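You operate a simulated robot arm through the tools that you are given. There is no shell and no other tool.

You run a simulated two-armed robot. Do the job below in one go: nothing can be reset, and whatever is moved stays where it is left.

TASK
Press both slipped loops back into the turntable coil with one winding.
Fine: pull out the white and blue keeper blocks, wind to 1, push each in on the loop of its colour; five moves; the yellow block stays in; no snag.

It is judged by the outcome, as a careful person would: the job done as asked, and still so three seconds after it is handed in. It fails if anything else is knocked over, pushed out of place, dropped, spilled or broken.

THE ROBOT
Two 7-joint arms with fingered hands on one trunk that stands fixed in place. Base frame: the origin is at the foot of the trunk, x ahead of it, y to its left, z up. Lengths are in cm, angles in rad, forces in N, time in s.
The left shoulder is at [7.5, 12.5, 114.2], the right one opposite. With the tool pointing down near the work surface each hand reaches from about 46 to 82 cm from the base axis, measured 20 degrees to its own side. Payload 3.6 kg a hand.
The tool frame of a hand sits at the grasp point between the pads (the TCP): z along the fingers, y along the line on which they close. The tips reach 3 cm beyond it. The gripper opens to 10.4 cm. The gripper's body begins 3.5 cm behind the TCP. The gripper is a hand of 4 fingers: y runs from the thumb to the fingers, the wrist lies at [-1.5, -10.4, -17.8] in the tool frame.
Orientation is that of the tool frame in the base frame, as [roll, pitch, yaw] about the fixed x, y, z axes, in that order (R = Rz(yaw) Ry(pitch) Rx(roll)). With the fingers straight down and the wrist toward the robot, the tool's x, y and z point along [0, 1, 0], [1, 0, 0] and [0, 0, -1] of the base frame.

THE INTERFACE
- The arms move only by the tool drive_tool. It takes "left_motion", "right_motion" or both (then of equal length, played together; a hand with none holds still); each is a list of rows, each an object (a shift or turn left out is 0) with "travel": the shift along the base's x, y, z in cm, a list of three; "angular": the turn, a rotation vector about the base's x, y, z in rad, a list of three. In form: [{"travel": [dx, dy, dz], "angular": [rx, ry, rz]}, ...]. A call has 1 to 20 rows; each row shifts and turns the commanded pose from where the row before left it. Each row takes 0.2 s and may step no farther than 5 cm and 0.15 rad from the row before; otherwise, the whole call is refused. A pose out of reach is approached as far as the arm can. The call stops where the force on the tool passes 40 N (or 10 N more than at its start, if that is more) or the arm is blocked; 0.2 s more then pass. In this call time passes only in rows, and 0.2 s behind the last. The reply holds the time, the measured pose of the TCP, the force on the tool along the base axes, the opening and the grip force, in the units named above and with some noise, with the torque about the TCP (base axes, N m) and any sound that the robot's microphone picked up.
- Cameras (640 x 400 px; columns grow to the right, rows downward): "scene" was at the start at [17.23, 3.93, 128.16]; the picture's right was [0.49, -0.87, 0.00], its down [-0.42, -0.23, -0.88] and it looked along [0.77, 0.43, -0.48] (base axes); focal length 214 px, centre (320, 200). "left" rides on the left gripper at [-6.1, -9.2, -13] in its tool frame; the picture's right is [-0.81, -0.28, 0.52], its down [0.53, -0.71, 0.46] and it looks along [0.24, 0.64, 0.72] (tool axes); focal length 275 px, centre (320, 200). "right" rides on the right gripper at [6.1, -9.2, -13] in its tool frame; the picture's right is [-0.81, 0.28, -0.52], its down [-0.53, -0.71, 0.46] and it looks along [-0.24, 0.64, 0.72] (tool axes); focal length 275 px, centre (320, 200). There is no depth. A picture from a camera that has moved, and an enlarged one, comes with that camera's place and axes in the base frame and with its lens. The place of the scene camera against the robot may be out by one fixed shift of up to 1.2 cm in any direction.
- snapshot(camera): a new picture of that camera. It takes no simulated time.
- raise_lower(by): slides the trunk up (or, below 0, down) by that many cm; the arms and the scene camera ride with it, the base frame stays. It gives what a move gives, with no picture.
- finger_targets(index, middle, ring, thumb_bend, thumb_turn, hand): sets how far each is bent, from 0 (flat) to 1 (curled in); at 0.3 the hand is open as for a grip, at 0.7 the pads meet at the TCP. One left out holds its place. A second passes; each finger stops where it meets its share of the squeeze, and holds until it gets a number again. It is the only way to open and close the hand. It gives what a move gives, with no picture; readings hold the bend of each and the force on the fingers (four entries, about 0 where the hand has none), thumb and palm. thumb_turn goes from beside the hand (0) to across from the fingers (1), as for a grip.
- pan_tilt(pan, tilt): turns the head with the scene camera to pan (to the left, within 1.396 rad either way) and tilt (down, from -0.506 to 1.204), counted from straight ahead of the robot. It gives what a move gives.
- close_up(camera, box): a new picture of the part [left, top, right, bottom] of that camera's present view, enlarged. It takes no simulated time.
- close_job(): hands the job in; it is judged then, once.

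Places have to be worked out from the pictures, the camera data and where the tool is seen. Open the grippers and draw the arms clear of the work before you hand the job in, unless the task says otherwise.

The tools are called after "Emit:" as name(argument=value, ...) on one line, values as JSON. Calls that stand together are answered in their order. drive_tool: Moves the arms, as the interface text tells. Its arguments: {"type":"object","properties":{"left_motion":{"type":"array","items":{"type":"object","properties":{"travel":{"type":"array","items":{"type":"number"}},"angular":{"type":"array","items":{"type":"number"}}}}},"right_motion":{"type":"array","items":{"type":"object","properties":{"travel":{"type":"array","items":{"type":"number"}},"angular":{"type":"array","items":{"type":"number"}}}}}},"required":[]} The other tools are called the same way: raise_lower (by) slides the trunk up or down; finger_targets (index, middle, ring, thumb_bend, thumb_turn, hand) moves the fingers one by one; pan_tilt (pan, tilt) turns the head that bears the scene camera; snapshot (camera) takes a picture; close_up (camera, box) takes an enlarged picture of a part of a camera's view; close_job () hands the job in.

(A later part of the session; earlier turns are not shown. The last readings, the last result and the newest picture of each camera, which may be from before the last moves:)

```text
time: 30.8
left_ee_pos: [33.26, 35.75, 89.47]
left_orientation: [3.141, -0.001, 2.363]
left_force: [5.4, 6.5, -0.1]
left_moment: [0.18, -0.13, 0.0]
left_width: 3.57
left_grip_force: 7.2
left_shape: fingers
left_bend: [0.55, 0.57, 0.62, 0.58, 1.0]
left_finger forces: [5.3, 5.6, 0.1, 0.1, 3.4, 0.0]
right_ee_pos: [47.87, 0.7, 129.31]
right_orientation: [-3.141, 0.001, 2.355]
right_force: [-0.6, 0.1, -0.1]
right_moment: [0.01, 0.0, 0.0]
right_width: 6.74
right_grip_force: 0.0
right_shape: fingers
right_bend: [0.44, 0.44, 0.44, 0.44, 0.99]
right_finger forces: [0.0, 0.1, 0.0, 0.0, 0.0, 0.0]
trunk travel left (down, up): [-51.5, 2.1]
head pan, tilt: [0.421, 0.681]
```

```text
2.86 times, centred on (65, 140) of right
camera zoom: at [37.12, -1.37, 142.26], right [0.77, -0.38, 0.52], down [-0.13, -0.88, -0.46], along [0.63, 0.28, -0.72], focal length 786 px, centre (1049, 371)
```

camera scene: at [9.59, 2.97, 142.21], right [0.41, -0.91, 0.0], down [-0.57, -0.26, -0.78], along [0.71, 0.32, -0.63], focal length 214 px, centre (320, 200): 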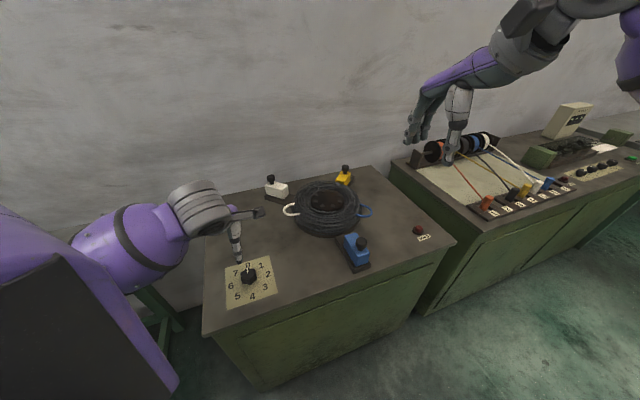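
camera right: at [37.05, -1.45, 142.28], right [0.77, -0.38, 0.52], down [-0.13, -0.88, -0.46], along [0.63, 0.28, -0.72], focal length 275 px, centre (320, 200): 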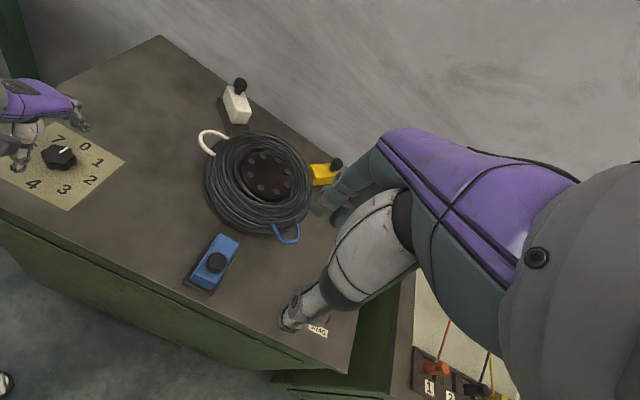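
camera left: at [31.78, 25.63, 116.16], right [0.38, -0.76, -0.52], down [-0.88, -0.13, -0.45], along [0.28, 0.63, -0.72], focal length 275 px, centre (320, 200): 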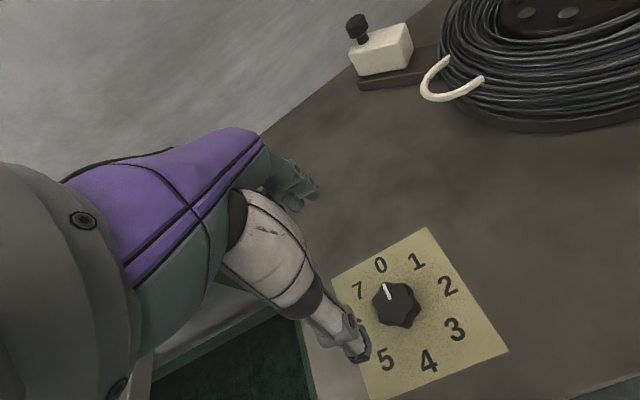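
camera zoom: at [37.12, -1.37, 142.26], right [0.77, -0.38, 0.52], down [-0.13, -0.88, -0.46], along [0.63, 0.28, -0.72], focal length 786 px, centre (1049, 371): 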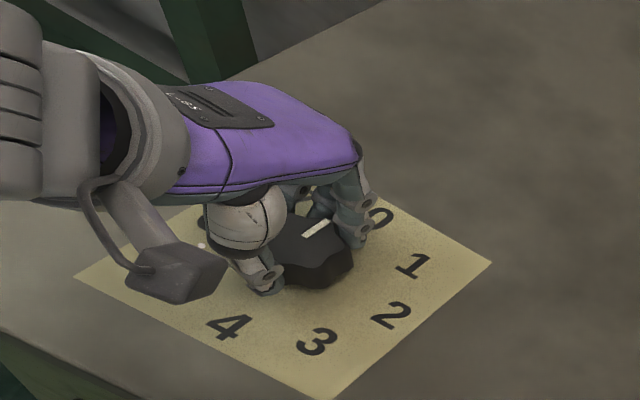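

The knob is held. I turn it clockwise in a first small portion to verify that dial and turntable follow in the expected direction.

Emit:
drive_tool(left_motion=[{"travel": [0.08, 0.08, 0], "angular": [0, 0, -0.13]}, {"angular": [0, 0, -0.13]}])

Emit:
close_up(camera="right", box=[0, 70, 130, 210])

Emit:
snapshot(camera="right")

Emit:
close_up(camera="scene", box=[200, 160, 400, 320])

```text
time: 31.4
left_ee_pos: [33.39, 35.67, 89.48]
left_orientation: [3.141, -0.001, 2.099]
left_force: [1.3, 4.1, 2.4]
left_moment: [0.13, -0.05, 0.03]
left_width: 3.53
left_grip_force: 6.1
left_shape: fingers
left_bend: [0.56, 0.57, 0.62, 0.58, 1.0]
left_finger forces: [3.7, 4.8, 0.0, 0.1, 4.8, 0.1]
right_ee_pos: [47.84, 0.59, 129.28]
right_orientation: [-3.141, -0.001, 2.355]
right_force: [0.2, 0.8, 0.1]
right_moment: [0.02, -0.01, -0.03]
right_width: 6.74
right_grip_force: 0.1
right_shape: fingers
right_bend: [0.44, 0.44, 0.44, 0.44, 0.99]
right_finger forces: [0.0, 0.1, 0.0, 0.0, 0.1, 0.0]
trunk travel left (down, up): [-51.5, 2.1]
head pan, tilt: [0.421, 0.681]
```

```text
2.86 times, centred on (65, 140) of right
camera zoom: at [37.06, -1.4, 142.29], right [0.77, -0.38, 0.52], down [-0.13, -0.88, -0.46], along [0.63, 0.28, -0.72], focal length 786 px, centre (1049, 371)
```

zoom: 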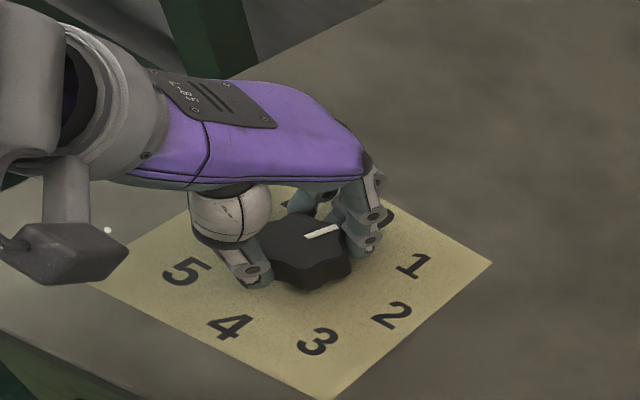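

```text
taken
camera right: at [37.06, -1.4, 142.29], right [0.77, -0.38, 0.52], down [-0.13, -0.88, -0.46], along [0.63, 0.28, -0.72], focal length 275 px, centre (320, 200)
```

right: 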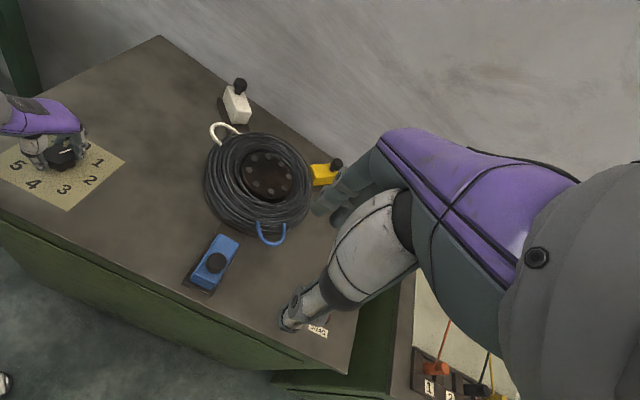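

```text
2.50 times, centred on (300, 240) of scene
camera zoom: at [9.59, 3.01, 142.21], right [0.41, -0.91, 0.0], down [-0.57, -0.26, -0.78], along [0.71, 0.32, -0.63], focal length 536 px, centre (370, 100)
```

zoom: 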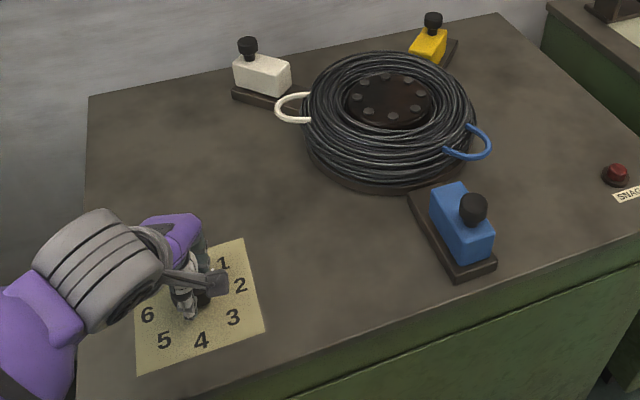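

The turntable turns clockwise with the dial, both loops heading to their own blocks, SNAG lamp dark. I continue the rest of the 45°.

Emit:
drive_tool(left_motion=[{"angular": [0, 0, -0.13]}, {"angular": [0, 0, -0.13]}, {"angular": [0, 0, -0.13]}, {"angular": [0, 0, -0.12]}])

Emit:
close_up(camera="right", box=[0, 70, 130, 210])

Emit:
snapshot(camera="left")

Emit:
close_up(camera="scene", box=[200, 160, 400, 320])

```text
time: 32.4
left_ee_pos: [33.33, 35.76, 89.34]
left_orientation: [-3.141, -0.002, 1.59]
left_force: [0.9, 2.5, 4.5]
left_moment: [0.11, -0.02, 0.04]
left_width: 3.55
left_grip_force: 6.5
left_shape: fingers
left_bend: [0.58, 0.58, 0.62, 0.57, 1.0]
left_finger forces: [2.9, 4.2, 0.1, 0.1, 5.8, 0.0]
right_ee_pos: [47.89, 0.79, 129.19]
right_orientation: [-3.141, 0.0, 2.356]
right_force: [0.0, 0.5, 0.1]
right_moment: [-0.02, -0.04, -0.03]
right_width: 6.7
right_grip_force: 0.0
right_shape: fingers
right_bend: [0.44, 0.44, 0.44, 0.44, 0.99]
right_finger forces: [0.0, 0.0, 0.0, 0.0, 0.0, 0.1]
trunk travel left (down, up): [-51.5, 2.1]
head pan, tilt: [0.421, 0.681]
```

```text
2.86 times, centred on (65, 140) of right
camera zoom: at [37.05, -1.41, 142.28], right [0.77, -0.38, 0.52], down [-0.13, -0.88, -0.46], along [0.63, 0.28, -0.72], focal length 786 px, centre (1049, 371)
```

zoom: 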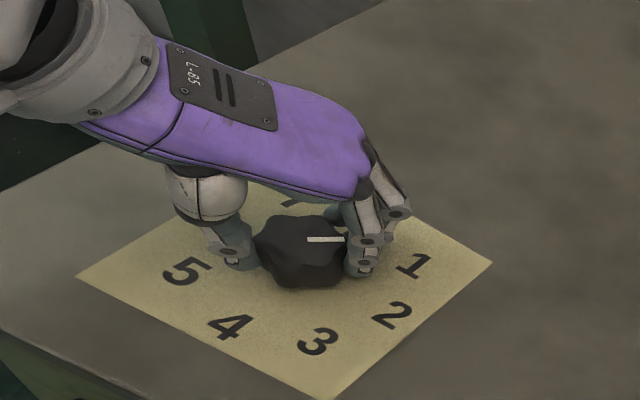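

```text
taken
camera left: at [24.18, 29.34, 102.38], right [-0.26, -0.81, -0.52], down [-0.72, 0.52, -0.45], along [0.64, 0.26, -0.72], focal length 275 px, centre (320, 200)
```

left: 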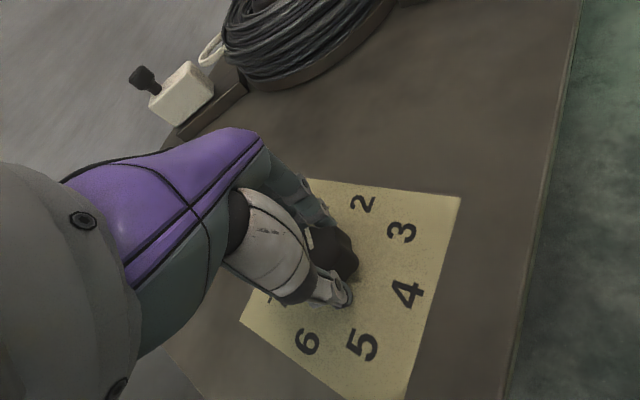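

```text
2.50 times, centred on (300, 240) of scene
camera zoom: at [9.59, 3.0, 142.21], right [0.41, -0.91, 0.0], down [-0.57, -0.26, -0.78], along [0.71, 0.32, -0.63], focal length 536 px, centre (370, 100)
```

zoom: 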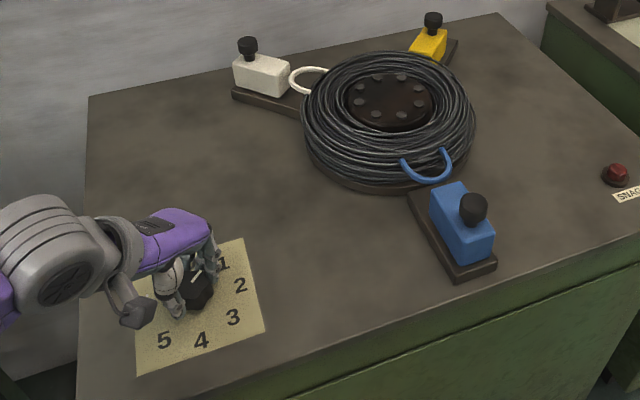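

The pointer lies along +x, at the 1, and both loops now face their own blocks with the SNAG lamp dark. I trim the last fraction of a degree, then release the knob.

Emit:
drive_tool(left_motion=[{"angular": [0, 0, -0.015]}])

Emit:
finger_targets(hand="left", index=0.32, middle=0.32, ring=0.32, thumb_bend=0.32)

Emit:
close_up(camera="right", box=[0, 70, 130, 210])

Emit:
close_up(camera="left", box=[260, 160, 480, 380])

Emit:
close_up(camera="right", box=[170, 60, 350, 300])

```text
time: 32.8
left_ee_pos: [33.24, 35.64, 89.38]
left_orientation: [3.14, -0.001, 1.575]
left_force: [0.3, 3.4, 6.2]
left_moment: [0.11, 0.02, 0.05]
left_width: 3.58
left_grip_force: 6.7
left_shape: fingers
left_bend: [0.58, 0.58, 0.62, 0.57, 1.0]
left_finger forces: [2.9, 4.0, 0.0, 0.0, 6.0, 0.0]
right_ee_pos: [47.97, 0.73, 129.28]
right_orientation: [-3.141, 0.001, 2.355]
right_force: [-0.1, -0.1, -0.7]
right_moment: [-0.01, -0.01, 0.04]
right_width: 6.71
right_grip_force: 0.0
right_shape: fingers
right_bend: [0.44, 0.44, 0.44, 0.44, 0.99]
right_finger forces: [0.1, 0.0, 0.0, 0.1, 0.1, 0.0]
trunk travel left (down, up): [-51.5, 2.1]
head pan, tilt: [0.421, 0.681]
```

```text
time: 33.8
left_ee_pos: [33.27, 35.71, 89.41]
left_orientation: [-3.139, 0.0, 1.576]
left_force: [0.2, -0.1, 0.4]
left_moment: [-0.03, -0.01, 0.02]
left_width: 9.77
left_grip_force: 0.2
left_shape: fingers
left_bend: [0.32, 0.32, 0.32, 0.32, 0.98]
left_finger forces: [0.0, 0.0, 0.0, 0.0, 0.0, 0.1]
right_ee_pos: [47.84, 0.72, 129.3]
right_orientation: [3.141, -0.001, 2.358]
right_force: [0.7, 0.0, 0.5]
right_moment: [0.02, -0.01, 0.01]
right_width: 6.71
right_grip_force: 0.0
right_shape: fingers
right_bend: [0.44, 0.44, 0.44, 0.44, 0.99]
right_finger forces: [0.0, 0.1, 0.0, 0.0, 0.0, 0.0]
trunk travel left (down, up): [-51.5, 2.1]
head pan, tilt: [0.421, 0.681]
```

```text
2.86 times, centred on (65, 140) of right
camera zoom: at [37.06, -1.44, 142.28], right [0.77, -0.38, 0.52], down [-0.13, -0.88, -0.46], along [0.63, 0.28, -0.72], focal length 786 px, centre (1049, 371)
```

zoom: 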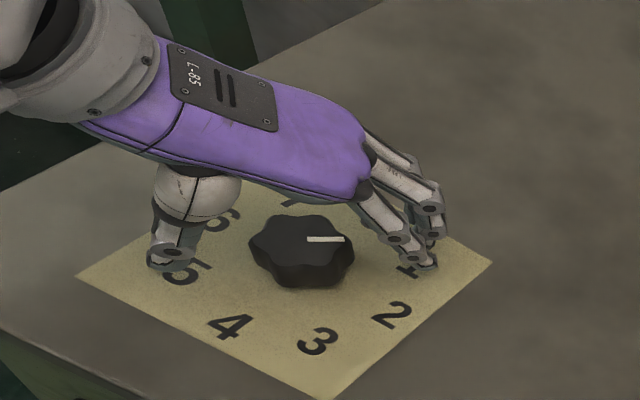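

```text
1.82 times, centred on (370, 270) of left
camera zoom: at [24.11, 29.43, 102.34], right [-0.27, -0.81, -0.52], down [-0.72, 0.53, -0.45], along [0.64, 0.25, -0.72], focal length 500 px, centre (229, 73)
```

zoom: 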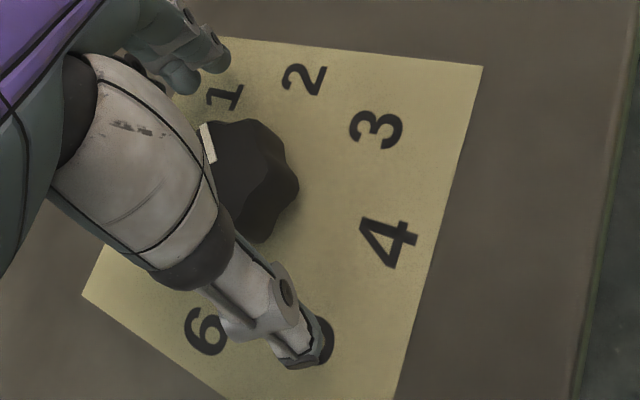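

```text
1.67 times, centred on (260, 180) of right
camera zoom: at [37.06, -1.44, 142.28], right [0.77, -0.38, 0.52], down [-0.13, -0.88, -0.46], along [0.63, 0.28, -0.72], focal length 459 px, centre (420, 233)
```

zoom: 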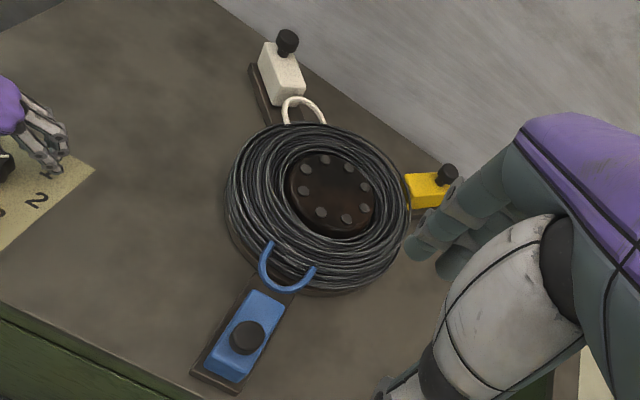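

The pointer stands at 1 and both loops point straight at their blocks. I lift the left hand straight off the dial, then swing it up and out toward the white block.

Emit:
drive_tool(left_motion=[{"travel": [0, 0, 2]}, {"travel": [0, 0, 2.5]}, {"travel": [0, 0, 2.5]}, {"travel": [2, 1, 2.5]}, {"travel": [2.8, 1.2, 2.5], "angular": [0, 0, 0.098]}, {"travel": [2.8, 1.2, 2.5], "angular": [0, 0, 0.098]}, {"travel": [2.8, 1.2, 2.5], "angular": [0, 0, 0.098]}, {"travel": [2.8, 1.2, 2.5], "angular": [0, 0, 0.098]}, {"travel": [2.8, 1.2, 2.5], "angular": [0, 0, 0.098]}, {"travel": [2.8, 1.4, 2.5], "angular": [0, 0, 0.098]}, {"travel": [2.8, 1.4, 2.5], "angular": [0, 0, 0.098]}, {"travel": [2.8, 1.4, 2.5], "angular": [0, 0, 0.098]}, {"travel": [2.8, 1.4, 2.0]}])

Emit:
close_up(camera="right", box=[0, 70, 130, 210])

Emit:
snapshot(camera="scene")

```text
time: 36.6
left_ee_pos: [60.32, 48.09, 120.87]
left_orientation: [3.141, -0.004, 2.36]
left_force: [-0.6, 0.5, 0.0]
left_moment: [0.01, 0.02, -0.02]
left_width: 9.79
left_grip_force: 0.0
left_shape: fingers
left_bend: [0.32, 0.32, 0.32, 0.32, 0.98]
left_finger forces: [0.1, 0.0, 0.0, 0.0, 0.0, 0.0]
right_ee_pos: [47.84, 0.68, 129.13]
right_orientation: [3.141, 0.001, 2.356]
right_force: [-0.4, -0.6, 0.3]
right_moment: [0.01, 0.01, 0.01]
right_width: 6.73
right_grip_force: 0.1
right_shape: fingers
right_bend: [0.44, 0.44, 0.44, 0.44, 0.99]
right_finger forces: [0.0, 0.0, 0.1, 0.0, 0.1, 0.1]
trunk travel left (down, up): [-51.5, 2.1]
head pan, tilt: [0.421, 0.681]
```

```text
2.86 times, centred on (65, 140) of right
camera zoom: at [37.08, -1.48, 142.27], right [0.77, -0.38, 0.52], down [-0.13, -0.88, -0.46], along [0.63, 0.28, -0.72], focal length 786 px, centre (1049, 371)
```

zoom: 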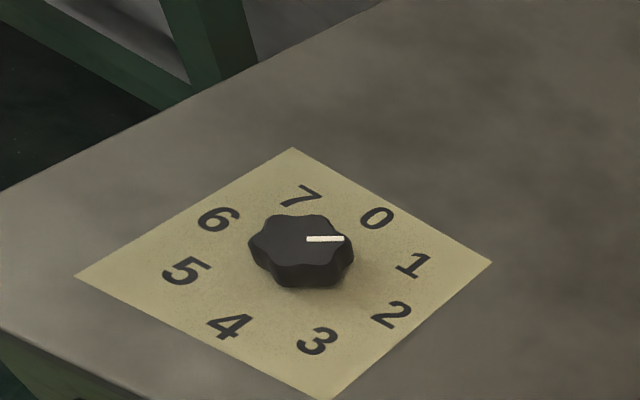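

```text
taken
camera scene: at [9.62, 2.93, 142.21], right [0.41, -0.91, 0.0], down [-0.57, -0.26, -0.78], along [0.71, 0.32, -0.63], focal length 214 px, centre (320, 200)
```

scene: 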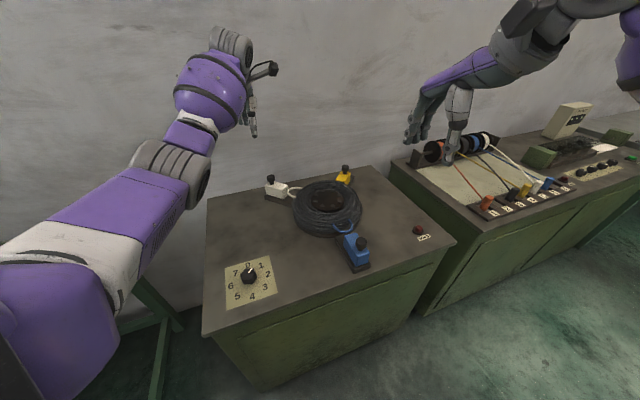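

The dial stays at 1 with the hand away. I lower the trunk back 14 cm to the height where the white block was in reach.

Emit:
raise_lower(by=-14)

Emit:
snapshot(camera="left")

Emit:
snapshot(camera="right")

Emit:
snapshot(camera="scene")

```text
time: 38.3
left_ee_pos: [60.51, 48.21, 106.95]
left_orientation: [-3.14, -0.001, 2.362]
left_force: [-0.4, 0.1, -0.7]
left_moment: [0.01, -0.01, -0.03]
left_width: 9.8
left_grip_force: 0.0
left_shape: fingers
left_bend: [0.32, 0.32, 0.32, 0.32, 0.98]
left_finger forces: [0.0, 0.0, 0.0, 0.0, 0.1, 0.1]
right_ee_pos: [47.87, 0.67, 115.41]
right_orientation: [3.139, -0.001, 2.357]
right_force: [-0.7, 0.0, 0.0]
right_moment: [-0.02, 0.02, 0.01]
right_width: 6.7
right_grip_force: 0.0
right_shape: fingers
right_bend: [0.44, 0.44, 0.44, 0.44, 0.99]
right_finger forces: [0.0, 0.1, 0.0, 0.0, 0.0, 0.0]
trunk travel left (down, up): [-37.5, 16.1]
head pan, tilt: [0.421, 0.681]
```

```text
taken
camera left: at [58.29, 37.41, 119.91], right [0.38, -0.77, -0.52], down [-0.88, -0.13, -0.45], along [0.28, 0.63, -0.72], focal length 275 px, centre (320, 200)
```

left: 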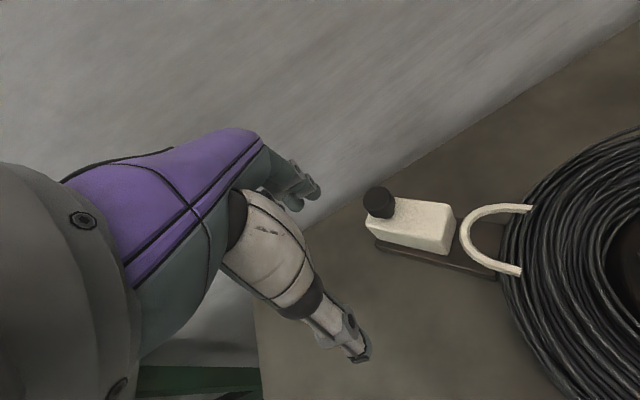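

```text
taken
camera right: at [37.03, -1.45, 128.31], right [0.77, -0.38, 0.52], down [-0.13, -0.88, -0.46], along [0.63, 0.28, -0.72], focal length 275 px, centre (320, 200)
```

right: 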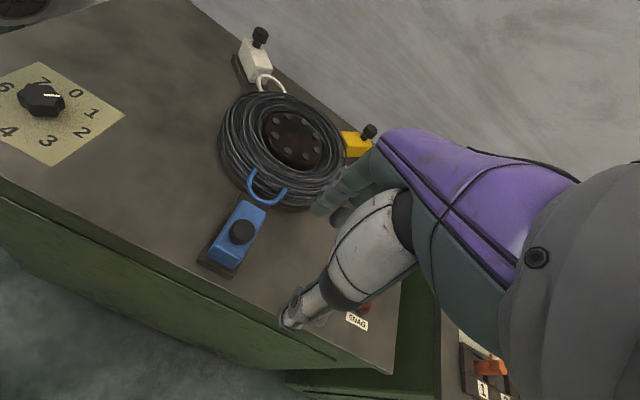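

```text
taken
camera scene: at [17.1, 2.96, 126.52], right [0.41, -0.91, 0.0], down [-0.57, -0.26, -0.78], along [0.71, 0.32, -0.63], focal length 214 px, centre (320, 200)
```

scene: 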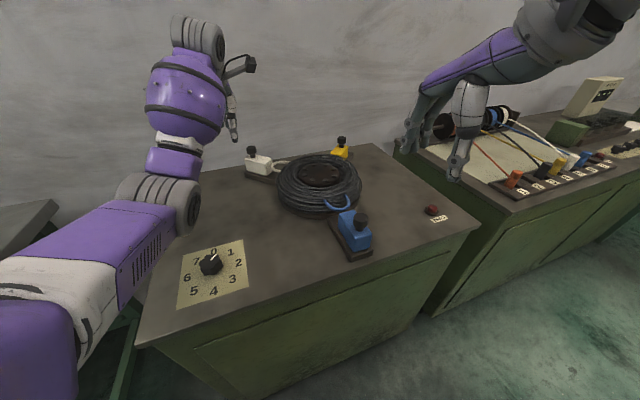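

The white loop lies right in front of the white block. I pre-close the left hand and return it above the white knob with the same tilt as for the pull.

Emit:
finger_targets(hand="left", index=0.44, middle=0.44, ring=0.44, thumb_bend=0.44)

Emit:
drive_tool(left_motion=[{"travel": [2.8, 0.95, 0], "angular": [0.0375, -0.065, 0]}, {"travel": [2.8, 0.95, 0], "angular": [0.0375, -0.065, 0]}, {"travel": [2.8, 0.95, 0]}, {"travel": [0, 0, -1.5]}, {"travel": [0, 0, -1.5]}])

Emit:
snapshot(camera="left")

Emit:
close_up(camera="scene", box=[210, 90, 310, 200])

```text
time: 39.3
left_ee_pos: [60.38, 48.26, 106.83]
left_orientation: [-3.139, -0.001, 2.36]
left_force: [0.4, 0.3, -0.1]
left_moment: [-0.04, 0.01, -0.01]
left_width: 6.82
left_grip_force: 0.0
left_shape: fingers
left_bend: [0.44, 0.44, 0.44, 0.44, 0.99]
left_finger forces: [0.0, 0.0, 0.0, 0.0, 0.0, 0.0]
right_ee_pos: [47.95, 0.73, 115.3]
right_orientation: [-3.14, 0.0, 2.356]
right_force: [-0.8, -0.1, 0.0]
right_moment: [-0.02, 0.02, 0.01]
right_width: 6.72
right_grip_force: 0.1
right_shape: fingers
right_bend: [0.44, 0.44, 0.44, 0.44, 0.99]
right_finger forces: [0.0, 0.0, 0.0, 0.1, 0.0, 0.1]
trunk travel left (down, up): [-37.5, 16.1]
head pan, tilt: [0.421, 0.681]
```

```text
time: 40.5
left_ee_pos: [69.03, 51.06, 103.9]
left_orientation: [2.998, 0.038, 2.357]
left_force: [-0.7, -0.2, -0.4]
left_moment: [0.01, -0.02, 0.0]
left_width: 6.81
left_grip_force: 0.0
left_shape: fingers
left_bend: [0.44, 0.44, 0.44, 0.44, 0.99]
left_finger forces: [0.1, 0.0, 0.0, 0.0, 0.0, 0.1]
right_ee_pos: [47.93, 0.71, 115.27]
right_orientation: [3.141, 0.001, 2.356]
right_force: [0.7, -1.0, 0.0]
right_moment: [0.01, 0.0, 0.0]
right_width: 6.7
right_grip_force: 0.0
right_shape: fingers
right_bend: [0.44, 0.44, 0.44, 0.44, 0.99]
right_finger forces: [0.0, 0.1, 0.0, 0.0, 0.1, 0.0]
trunk travel left (down, up): [-37.5, 16.1]
head pan, tilt: [0.421, 0.681]
```

```text
taken
camera left: at [65.2, 39.34, 115.67], right [0.45, -0.73, -0.52], down [-0.81, -0.09, -0.57], along [0.37, 0.68, -0.63], focal length 275 px, centre (320, 200)
```

left: 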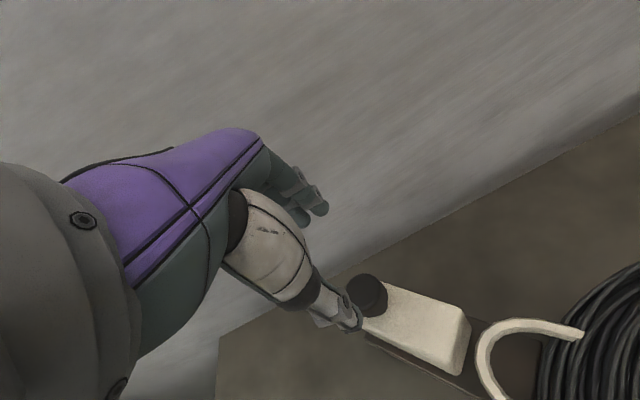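

```text
3.64 times, centred on (260, 145) of scene
camera zoom: at [17.14, 2.96, 126.52], right [0.41, -0.91, 0.0], down [-0.57, -0.26, -0.78], along [0.71, 0.32, -0.63], focal length 780 px, centre (538, 400)
```

zoom: 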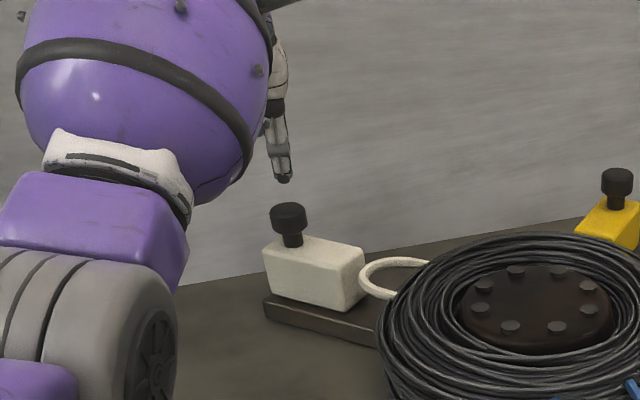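

TCP is back directly over the white knob at (69.0, 51.1). I descend to the earlier gripping height and check before closing.

Emit:
drive_tool(left_motion=[{"travel": [0, 0, -2.4]}, {"travel": [0, 0, -2.4]}, {"travel": [0, 0, -2.2]}])

Emit:
close_up(camera="left", box=[240, 160, 440, 340])

Emit:
close_up(camera="right", box=[210, 0, 310, 110])

```text
time: 41.3
left_ee_pos: [68.97, 51.29, 96.85]
left_orientation: [2.997, 0.038, 2.359]
left_force: [-0.7, 1.0, -0.2]
left_moment: [0.0, 0.02, 0.0]
left_width: 6.8
left_grip_force: 0.1
left_shape: fingers
left_bend: [0.44, 0.44, 0.44, 0.44, 0.99]
left_finger forces: [0.0, 0.0, 0.0, 0.1, 0.1, 0.1]
right_ee_pos: [47.9, 0.77, 115.31]
right_orientation: [3.141, 0.001, 2.356]
right_force: [0.5, 0.3, 1.0]
right_moment: [0.0, 0.0, -0.01]
right_width: 6.73
right_grip_force: 0.1
right_shape: fingers
right_bend: [0.44, 0.44, 0.44, 0.44, 0.99]
right_finger forces: [0.0, 0.0, 0.1, 0.0, 0.0, 0.1]
trunk travel left (down, up): [-37.5, 16.1]
head pan, tilt: [0.421, 0.681]
```

```text
2.22 times, centred on (340, 250) of left
camera zoom: at [65.22, 39.45, 108.59], right [0.45, -0.73, -0.52], down [-0.81, -0.09, -0.57], along [0.37, 0.68, -0.63], focal length 612 px, centre (276, 89)
```

zoom: 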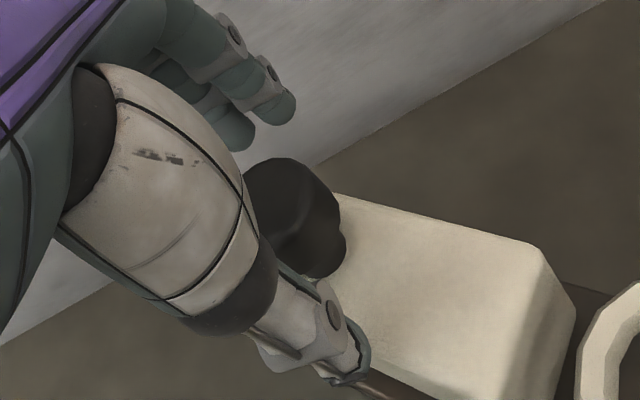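

```text
3.64 times, centred on (260, 55) of right
camera zoom: at [37.08, -1.42, 128.26], right [0.77, -0.38, 0.52], down [-0.13, -0.88, -0.46], along [0.63, 0.28, -0.72], focal length 1001 px, centre (538, 727)
```

zoom: 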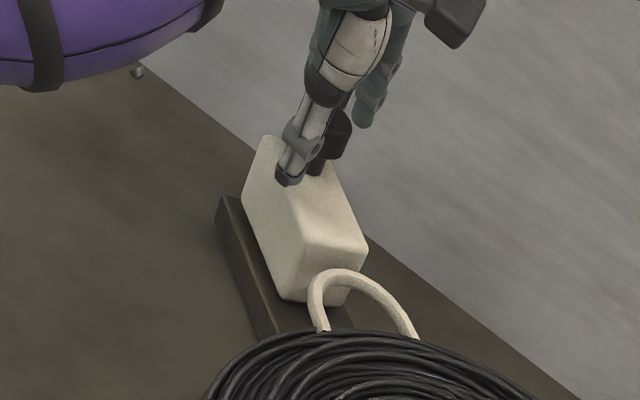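

Fingers and thumb again straddle the knob, clear of the block and loop. I close on it, then push.

Emit:
finger_targets(hand="left", index=0.68, middle=0.68, ring=0.68, thumb_bend=0.68)

Emit:
drive_tool(left_motion=[{"travel": [0, -0.6, 0]}, {"travel": [0, -0.6, 0]}, {"travel": [0, -0.6, 0]}, {"travel": [0, -0.6, 0]}])

Emit:
close_up(camera="left", box=[240, 160, 480, 380])

Emit:
close_up(camera="right", box=[210, 0, 310, 110])

```text
time: 42.3
left_ee_pos: [69.04, 51.28, 96.79]
left_orientation: [3.0, 0.036, 2.358]
left_force: [-0.9, -1.3, -1.2]
left_moment: [-0.05, 0.03, -0.02]
left_width: 2.57
left_grip_force: 7.7
left_shape: fingers
left_bend: [0.63, 0.64, 0.68, 0.59, 1.0]
left_finger forces: [3.4, 3.4, 0.0, 0.0, 8.7, 0.1]
right_ee_pos: [47.83, 0.69, 115.11]
right_orientation: [-3.141, 0.001, 2.358]
right_force: [-0.1, -0.5, 0.0]
right_moment: [0.0, -0.05, -0.02]
right_width: 6.73
right_grip_force: 0.0
right_shape: fingers
right_bend: [0.44, 0.44, 0.44, 0.44, 0.99]
right_finger forces: [0.0, 0.1, 0.0, 0.1, 0.1, 0.0]
trunk travel left (down, up): [-37.5, 16.1]
head pan, tilt: [0.421, 0.681]
```

```text
time: 43.3
left_ee_pos: [68.91, 48.73, 96.74]
left_orientation: [2.999, 0.036, 2.357]
left_force: [0.9, 0.5, -2.2]
left_moment: [-0.01, -0.07, 0.02]
left_width: 2.59
left_grip_force: 7.9
left_shape: fingers
left_bend: [0.62, 0.64, 0.68, 0.6, 1.0]
left_finger forces: [4.1, 3.9, 0.1, 0.1, 8.1, 0.0]
right_ee_pos: [47.9, 0.69, 115.15]
right_orientation: [-3.141, 0.0, 2.357]
right_force: [-0.1, 0.9, -0.6]
right_moment: [0.0, -0.01, 0.01]
right_width: 6.73
right_grip_force: 0.0
right_shape: fingers
right_bend: [0.44, 0.44, 0.44, 0.44, 0.99]
right_finger forces: [0.1, 0.1, 0.0, 0.0, 0.0, 0.1]
trunk travel left (down, up): [-37.5, 16.1]
head pan, tilt: [0.421, 0.681]
```

```text
1.82 times, centred on (360, 270) of left
camera zoom: at [65.15, 36.88, 108.6], right [0.45, -0.73, -0.52], down [-0.82, -0.09, -0.57], along [0.37, 0.68, -0.63], focal length 500 px, centre (247, 73)
```

zoom: 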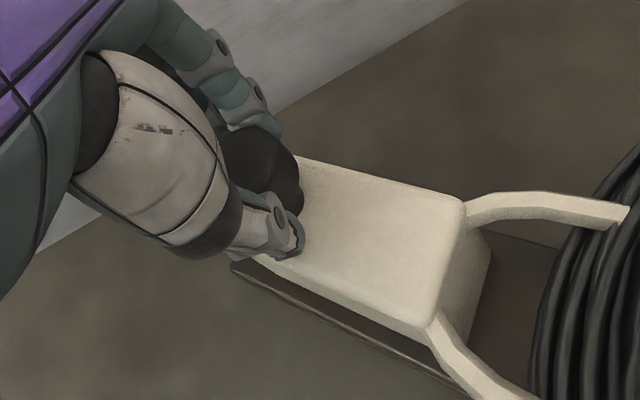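

```text
3.64 times, centred on (260, 55) of right
camera zoom: at [37.09, -1.44, 128.27], right [0.77, -0.38, 0.52], down [-0.13, -0.88, -0.46], along [0.63, 0.28, -0.72], focal length 1001 px, centre (538, 727)
```

zoom: 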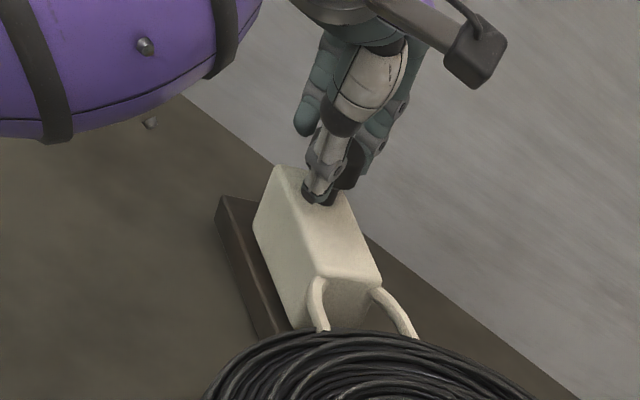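

The block is advancing over its loop with low force. I keep pushing toward the coil.

Emit:
drive_tool(left_motion=[{"travel": [0, -0.6, 0]}, {"travel": [0, -0.6, 0]}, {"travel": [0, -0.6, 0]}, {"travel": [0, -0.5, 0]}])

Emit:
close_up(camera="left", box=[240, 160, 480, 380])

Emit:
close_up(camera="right", box=[210, 0, 310, 110])

```text
time: 44.3
left_ee_pos: [68.96, 46.26, 96.88]
left_orientation: [2.998, 0.038, 2.355]
left_force: [-0.2, -1.2, -2.4]
left_moment: [0.02, 0.01, 0.0]
left_width: 2.6
left_grip_force: 8.5
left_shape: fingers
left_bend: [0.63, 0.64, 0.68, 0.6, 1.0]
left_finger forces: [3.8, 3.4, 0.0, 0.0, 8.8, 0.0]
right_ee_pos: [47.89, 0.76, 115.19]
right_orientation: [-3.141, 0.001, 2.357]
right_force: [-0.1, 0.8, 0.4]
right_moment: [-0.01, -0.01, 0.0]
right_width: 6.71
right_grip_force: 0.0
right_shape: fingers
right_bend: [0.44, 0.44, 0.44, 0.44, 0.99]
right_finger forces: [0.1, 0.0, 0.0, 0.1, 0.0, 0.0]
trunk travel left (down, up): [-37.5, 16.1]
head pan, tilt: [0.421, 0.681]
```

```text
1.82 times, centred on (360, 270) of left
camera zoom: at [65.16, 34.53, 108.62], right [0.45, -0.73, -0.52], down [-0.82, -0.09, -0.57], along [0.37, 0.68, -0.63], focal length 500 px, centre (247, 73)
```

zoom: 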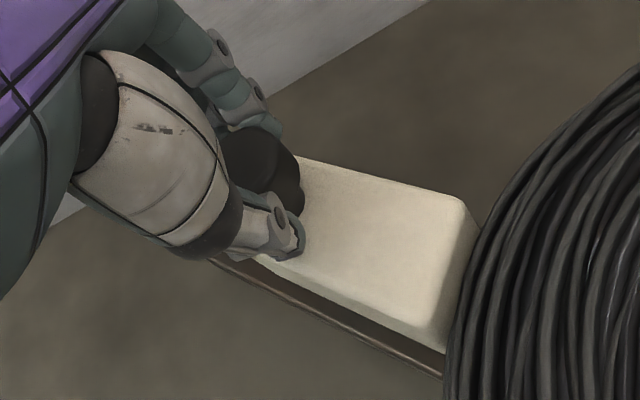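

```text
3.64 times, centred on (260, 55) of right
camera zoom: at [37.08, -1.46, 128.27], right [0.77, -0.38, 0.52], down [-0.13, -0.88, -0.46], along [0.63, 0.28, -0.72], focal length 1001 px, centre (538, 727)
```

zoom: 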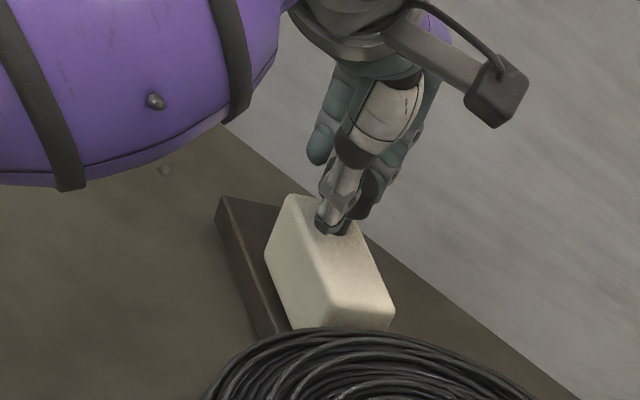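

The white loop has gone back into the coil. I push on in short steps until the block meets its inner stop.

Emit:
drive_tool(left_motion=[{"travel": [0, -0.3, 0]}, {"travel": [0, -0.25, 0]}])

Emit:
close_up(camera="left", box=[240, 160, 480, 380])

Emit:
close_up(camera="right", box=[210, 0, 310, 110])

```text
time: 44.9
left_ee_pos: [68.91, 45.94, 96.8]
left_orientation: [2.998, 0.038, 2.358]
left_force: [1.0, 4.5, -0.9]
left_moment: [0.13, -0.04, 0.04]
left_width: 2.61
left_grip_force: 8.9
left_shape: fingers
left_bend: [0.62, 0.63, 0.68, 0.6, 1.0]
left_finger forces: [5.1, 5.9, 0.1, 0.1, 6.5, 0.1]
right_ee_pos: [47.89, 0.76, 115.24]
right_orientation: [-3.141, -0.002, 2.356]
right_force: [0.9, -0.3, 0.4]
right_moment: [0.0, -0.03, 0.0]
right_width: 6.72
right_grip_force: 0.1
right_shape: fingers
right_bend: [0.44, 0.44, 0.44, 0.44, 0.99]
right_finger forces: [0.0, 0.1, 0.0, 0.0, 0.0, 0.1]
trunk travel left (down, up): [-37.5, 16.1]
head pan, tilt: [0.421, 0.681]
```

```text
1.82 times, centred on (360, 270) of left
camera zoom: at [65.12, 34.23, 108.58], right [0.45, -0.73, -0.52], down [-0.81, -0.09, -0.57], along [0.37, 0.68, -0.63], focal length 500 px, centre (247, 73)
```

zoom: 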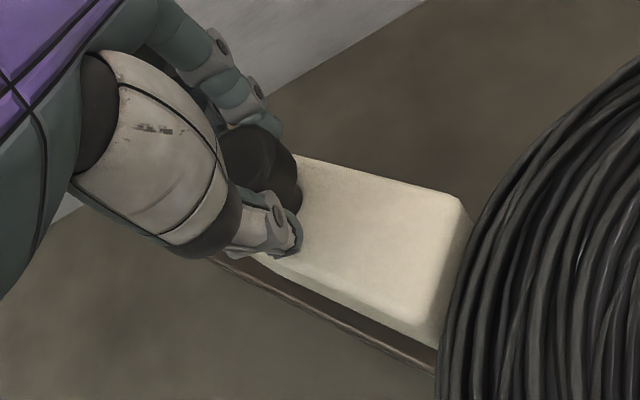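

```text
3.64 times, centred on (260, 55) of right
camera zoom: at [37.09, -1.36, 128.27], right [0.77, -0.38, 0.52], down [-0.13, -0.88, -0.45], along [0.63, 0.28, -0.72], focal length 1001 px, centre (538, 727)
```

zoom: 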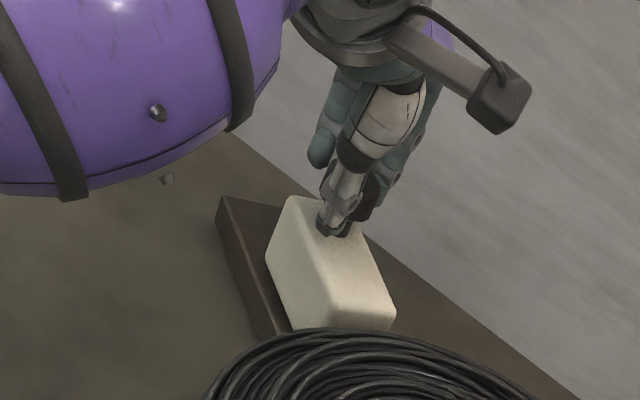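

Resistance is starting at the inner end. One more 0.25 cm press confirms that it is fully seated.

Emit:
drive_tool(left_motion=[{"travel": [0, -0.25, 0]}])

Emit:
close_up(camera="right", box=[210, 0, 310, 110])

```text
time: 45.3
left_ee_pos: [68.9, 45.79, 96.94]
left_orientation: [2.997, 0.035, 2.361]
left_force: [1.5, 9.8, -1.2]
left_moment: [0.3, -0.03, 0.02]
left_width: 2.51
left_grip_force: 9.2
left_shape: fingers
left_bend: [0.61, 0.62, 0.68, 0.61, 1.0]
left_finger forces: [4.7, 7.7, 0.0, 0.0, 5.7, 0.0]
right_ee_pos: [47.9, 0.73, 115.27]
right_orientation: [3.141, 0.0, 2.354]
right_force: [-0.8, -0.9, 0.1]
right_moment: [0.0, -0.01, 0.02]
right_width: 6.71
right_grip_force: 0.1
right_shape: fingers
right_bend: [0.44, 0.44, 0.44, 0.44, 0.99]
right_finger forces: [0.0, 0.0, 0.0, 0.0, 0.1, 0.1]
trunk travel left (down, up): [-37.5, 16.1]
head pan, tilt: [0.421, 0.681]
```

```text
3.64 times, centred on (260, 55) of right
camera zoom: at [37.07, -1.31, 128.28], right [0.77, -0.38, 0.52], down [-0.13, -0.88, -0.45], along [0.63, 0.28, -0.72], focal length 1001 px, centre (538, 727)
```

zoom: 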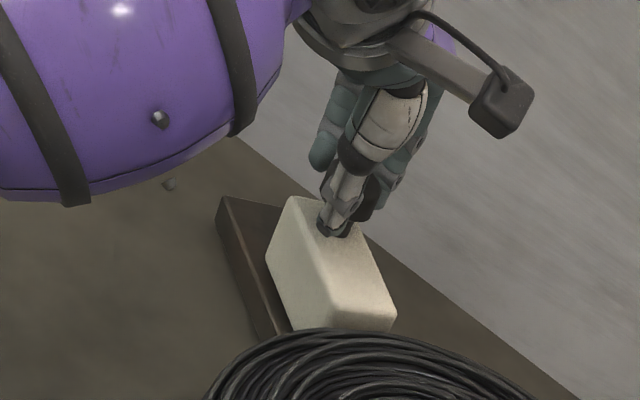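

9.8 N with no movement: the white block is fully in. I open the hand while still biased inward, then lift straight up and withdraw.

Emit:
finger_targets(hand="left", index=0.42, middle=0.42, ring=0.42, thumb_bend=0.42)

Emit:
drive_tool(left_motion=[{"travel": [0, 0, 1.5]}, {"travel": [0, 0, 2.5]}, {"travel": [0, 0, 3.5]}, {"travel": [-1, 0.5, 3.5]}, {"travel": [-3, 0.5, 2], "angular": [-0.0375, 0.065, 0]}, {"travel": [-3, 0.5, 2], "angular": [-0.0375, 0.065, 0]}, {"travel": [-4, 0.5, 0]}, {"travel": [-4, 0.5, 0]}])

Emit:
snapshot(camera="right")

Emit:
snapshot(camera="left")

Emit:
snapshot(camera="scene")

```text
time: 46.3
left_ee_pos: [68.94, 45.6, 96.84]
left_orientation: [3.0, 0.037, 2.358]
left_force: [-0.3, -0.8, 0.1]
left_moment: [-0.01, 0.01, -0.03]
left_width: 7.22
left_grip_force: 0.0
left_shape: fingers
left_bend: [0.42, 0.42, 0.42, 0.42, 0.99]
left_finger forces: [0.1, 0.1, 0.0, 0.0, 0.0, 0.0]
right_ee_pos: [47.94, 0.7, 115.2]
right_orientation: [3.141, 0.001, 2.358]
right_force: [0.1, -0.1, -0.1]
right_moment: [-0.03, -0.03, 0.01]
right_width: 6.7
right_grip_force: 0.1
right_shape: fingers
right_bend: [0.44, 0.44, 0.44, 0.44, 0.99]
right_finger forces: [0.0, 0.0, 0.1, 0.0, 0.0, 0.1]
trunk travel left (down, up): [-37.5, 16.1]
head pan, tilt: [0.421, 0.681]
```

```text
time: 48.1
left_ee_pos: [53.67, 47.91, 112.02]
left_orientation: [-3.138, -0.002, 2.362]
left_force: [-0.4, 0.3, 0.2]
left_moment: [0.01, 0.0, -0.01]
left_width: 7.24
left_grip_force: 0.0
left_shape: fingers
left_bend: [0.42, 0.42, 0.42, 0.42, 0.99]
left_finger forces: [0.0, 0.0, 0.0, 0.0, 0.1, 0.0]
right_ee_pos: [47.95, 0.6, 115.27]
right_orientation: [3.142, -0.001, 2.356]
right_force: [0.5, 0.1, 0.2]
right_moment: [0.03, -0.03, 0.04]
right_width: 6.73
right_grip_force: 0.0
right_shape: fingers
right_bend: [0.44, 0.44, 0.44, 0.44, 0.99]
right_finger forces: [0.0, 0.1, 0.1, 0.0, 0.1, 0.1]
trunk travel left (down, up): [-37.5, 16.1]
head pan, tilt: [0.421, 0.681]
```

```text
taken
camera right: at [37.06, -1.54, 128.27], right [0.77, -0.38, 0.52], down [-0.13, -0.88, -0.46], along [0.63, 0.28, -0.72], focal length 275 px, centre (320, 200)
```

right: 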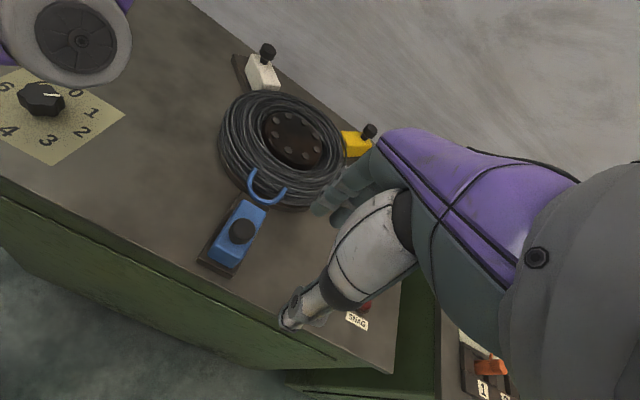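

```text
taken
camera left: at [51.56, 37.02, 125.01], right [0.38, -0.77, -0.52], down [-0.88, -0.13, -0.45], along [0.28, 0.63, -0.73], focal length 275 px, centre (320, 200)
```

left: 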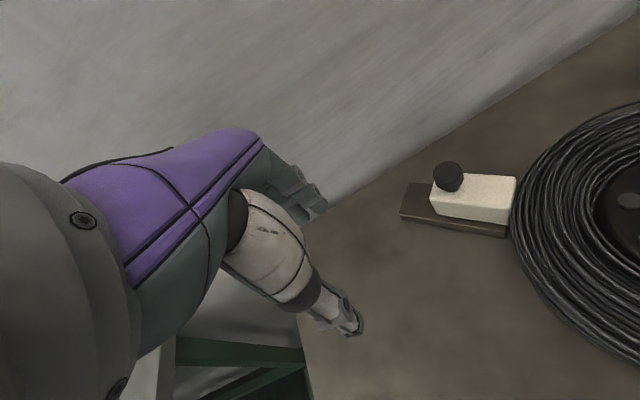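

```text
taken
camera scene: at [17.11, 2.88, 126.53], right [0.41, -0.91, 0.0], down [-0.57, -0.26, -0.78], along [0.71, 0.32, -0.63], focal length 214 px, centre (320, 200)
```

scene: 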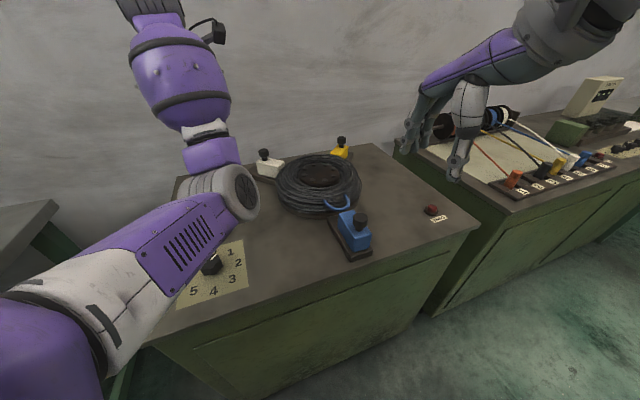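

White is seated, its loop is gone, and the dial still reads 1. Now the blue block: I bring the right hand back along its earlier path to just above the blue knob.

Emit:
drive_tool(right_motion=[{"travel": [1, 3, -3]}, {"travel": [1, 3, -3]}, {"travel": [1, 2.1, -4]}, {"travel": [0, 0, -2]}])

Emit:
snapshot(camera="right")

Emit:
close_up(camera="scene", box=[300, 130, 400, 270])

```text
time: 49.1
left_ee_pos: [53.77, 47.92, 112.12]
left_orientation: [-3.14, -0.002, 2.359]
left_force: [-0.2, 0.0, -0.6]
left_moment: [0.02, 0.0, 0.03]
left_width: 7.26
left_grip_force: 0.1
left_shape: fingers
left_bend: [0.42, 0.42, 0.42, 0.42, 0.99]
left_finger forces: [0.0, 0.0, 0.1, 0.1, 0.0, 0.0]
right_ee_pos: [50.93, 8.79, 103.25]
right_orientation: [3.138, 0.0, 2.356]
right_force: [0.7, -0.3, -1.0]
right_moment: [0.04, -0.01, -0.03]
right_width: 6.71
right_grip_force: 0.0
right_shape: fingers
right_bend: [0.44, 0.44, 0.44, 0.44, 0.99]
right_finger forces: [0.0, 0.0, 0.1, 0.1, 0.0, 0.1]
trunk travel left (down, up): [-37.5, 16.1]
head pan, tilt: [0.421, 0.681]
```

```text
taken
camera right: at [40.12, 6.7, 116.24], right [0.77, -0.38, 0.52], down [-0.13, -0.88, -0.46], along [0.63, 0.28, -0.72], focal length 275 px, centre (320, 200)
```

right: 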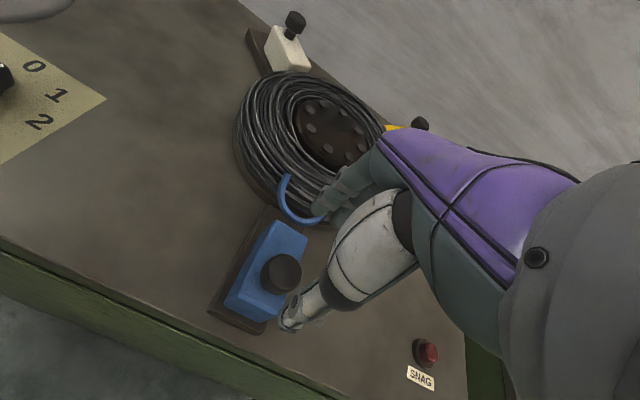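

```text
2.86 times, centred on (350, 200) of scene
camera zoom: at [17.1, 2.95, 126.53], right [0.41, -0.91, 0.0], down [-0.57, -0.26, -0.78], along [0.71, 0.32, -0.63], focal length 613 px, centre (234, 200)
```

zoom: 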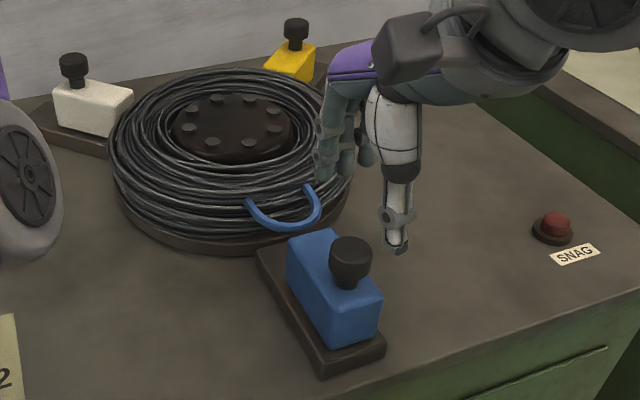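

The hand is over the blue knob, with the fingers well clear of the blue loop. I lower to the gripping height.

Emit:
drive_tool(right_motion=[{"travel": [0, 0, -2.4]}, {"travel": [0, 0, -2.4]}, {"travel": [0, 0, -2.3]}])

Emit:
close_up(camera="right", box=[200, 130, 400, 320])

Emit:
close_up(camera="scene", box=[300, 130, 400, 270])

```text
time: 49.9
left_ee_pos: [53.82, 47.96, 112.01]
left_orientation: [-3.139, -0.001, 2.359]
left_force: [1.0, 0.7, 0.3]
left_moment: [0.03, 0.02, -0.02]
left_width: 7.24
left_grip_force: 0.0
left_shape: fingers
left_bend: [0.42, 0.42, 0.42, 0.42, 0.99]
left_finger forces: [0.0, 0.0, 0.0, 0.0, 0.0, 0.0]
right_ee_pos: [50.87, 8.75, 96.2]
right_orientation: [3.141, 0.001, 2.357]
right_force: [-0.2, -0.1, 0.1]
right_moment: [0.01, 0.01, -0.01]
right_width: 6.73
right_grip_force: 0.1
right_shape: fingers
right_bend: [0.44, 0.44, 0.44, 0.44, 0.99]
right_finger forces: [0.0, 0.0, 0.1, 0.0, 0.1, 0.0]
trunk travel left (down, up): [-37.5, 16.1]
head pan, tilt: [0.421, 0.681]
```

```text
2.11 times, centred on (300, 225) of right
camera zoom: at [40.1, 6.63, 109.22], right [0.77, -0.38, 0.52], down [-0.13, -0.88, -0.46], along [0.63, 0.28, -0.72], focal length 580 px, centre (362, 147)
```

zoom: 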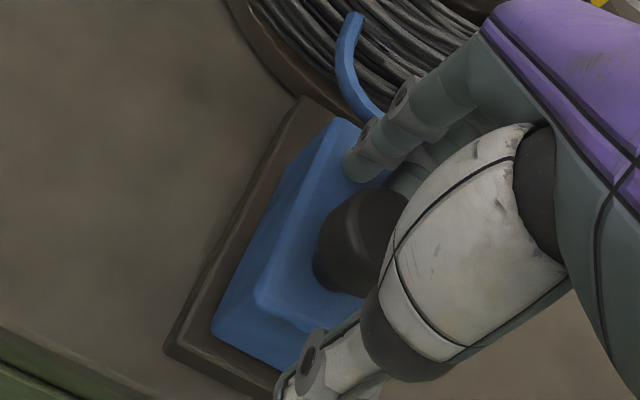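

```text
2.86 times, centred on (350, 200) of scene
camera zoom: at [17.13, 2.96, 126.52], right [0.41, -0.91, 0.0], down [-0.57, -0.26, -0.78], along [0.71, 0.32, -0.63], focal length 613 px, centre (234, 200)
```

zoom: 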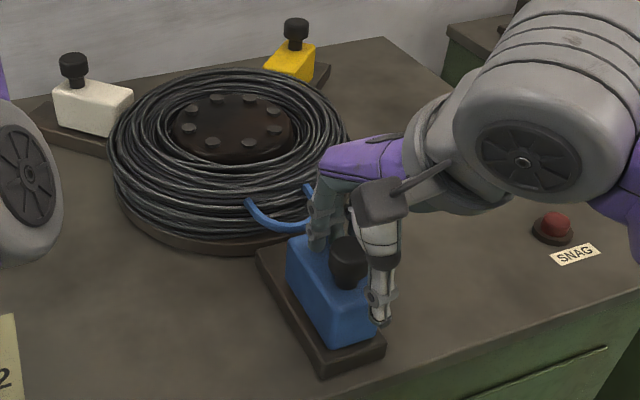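

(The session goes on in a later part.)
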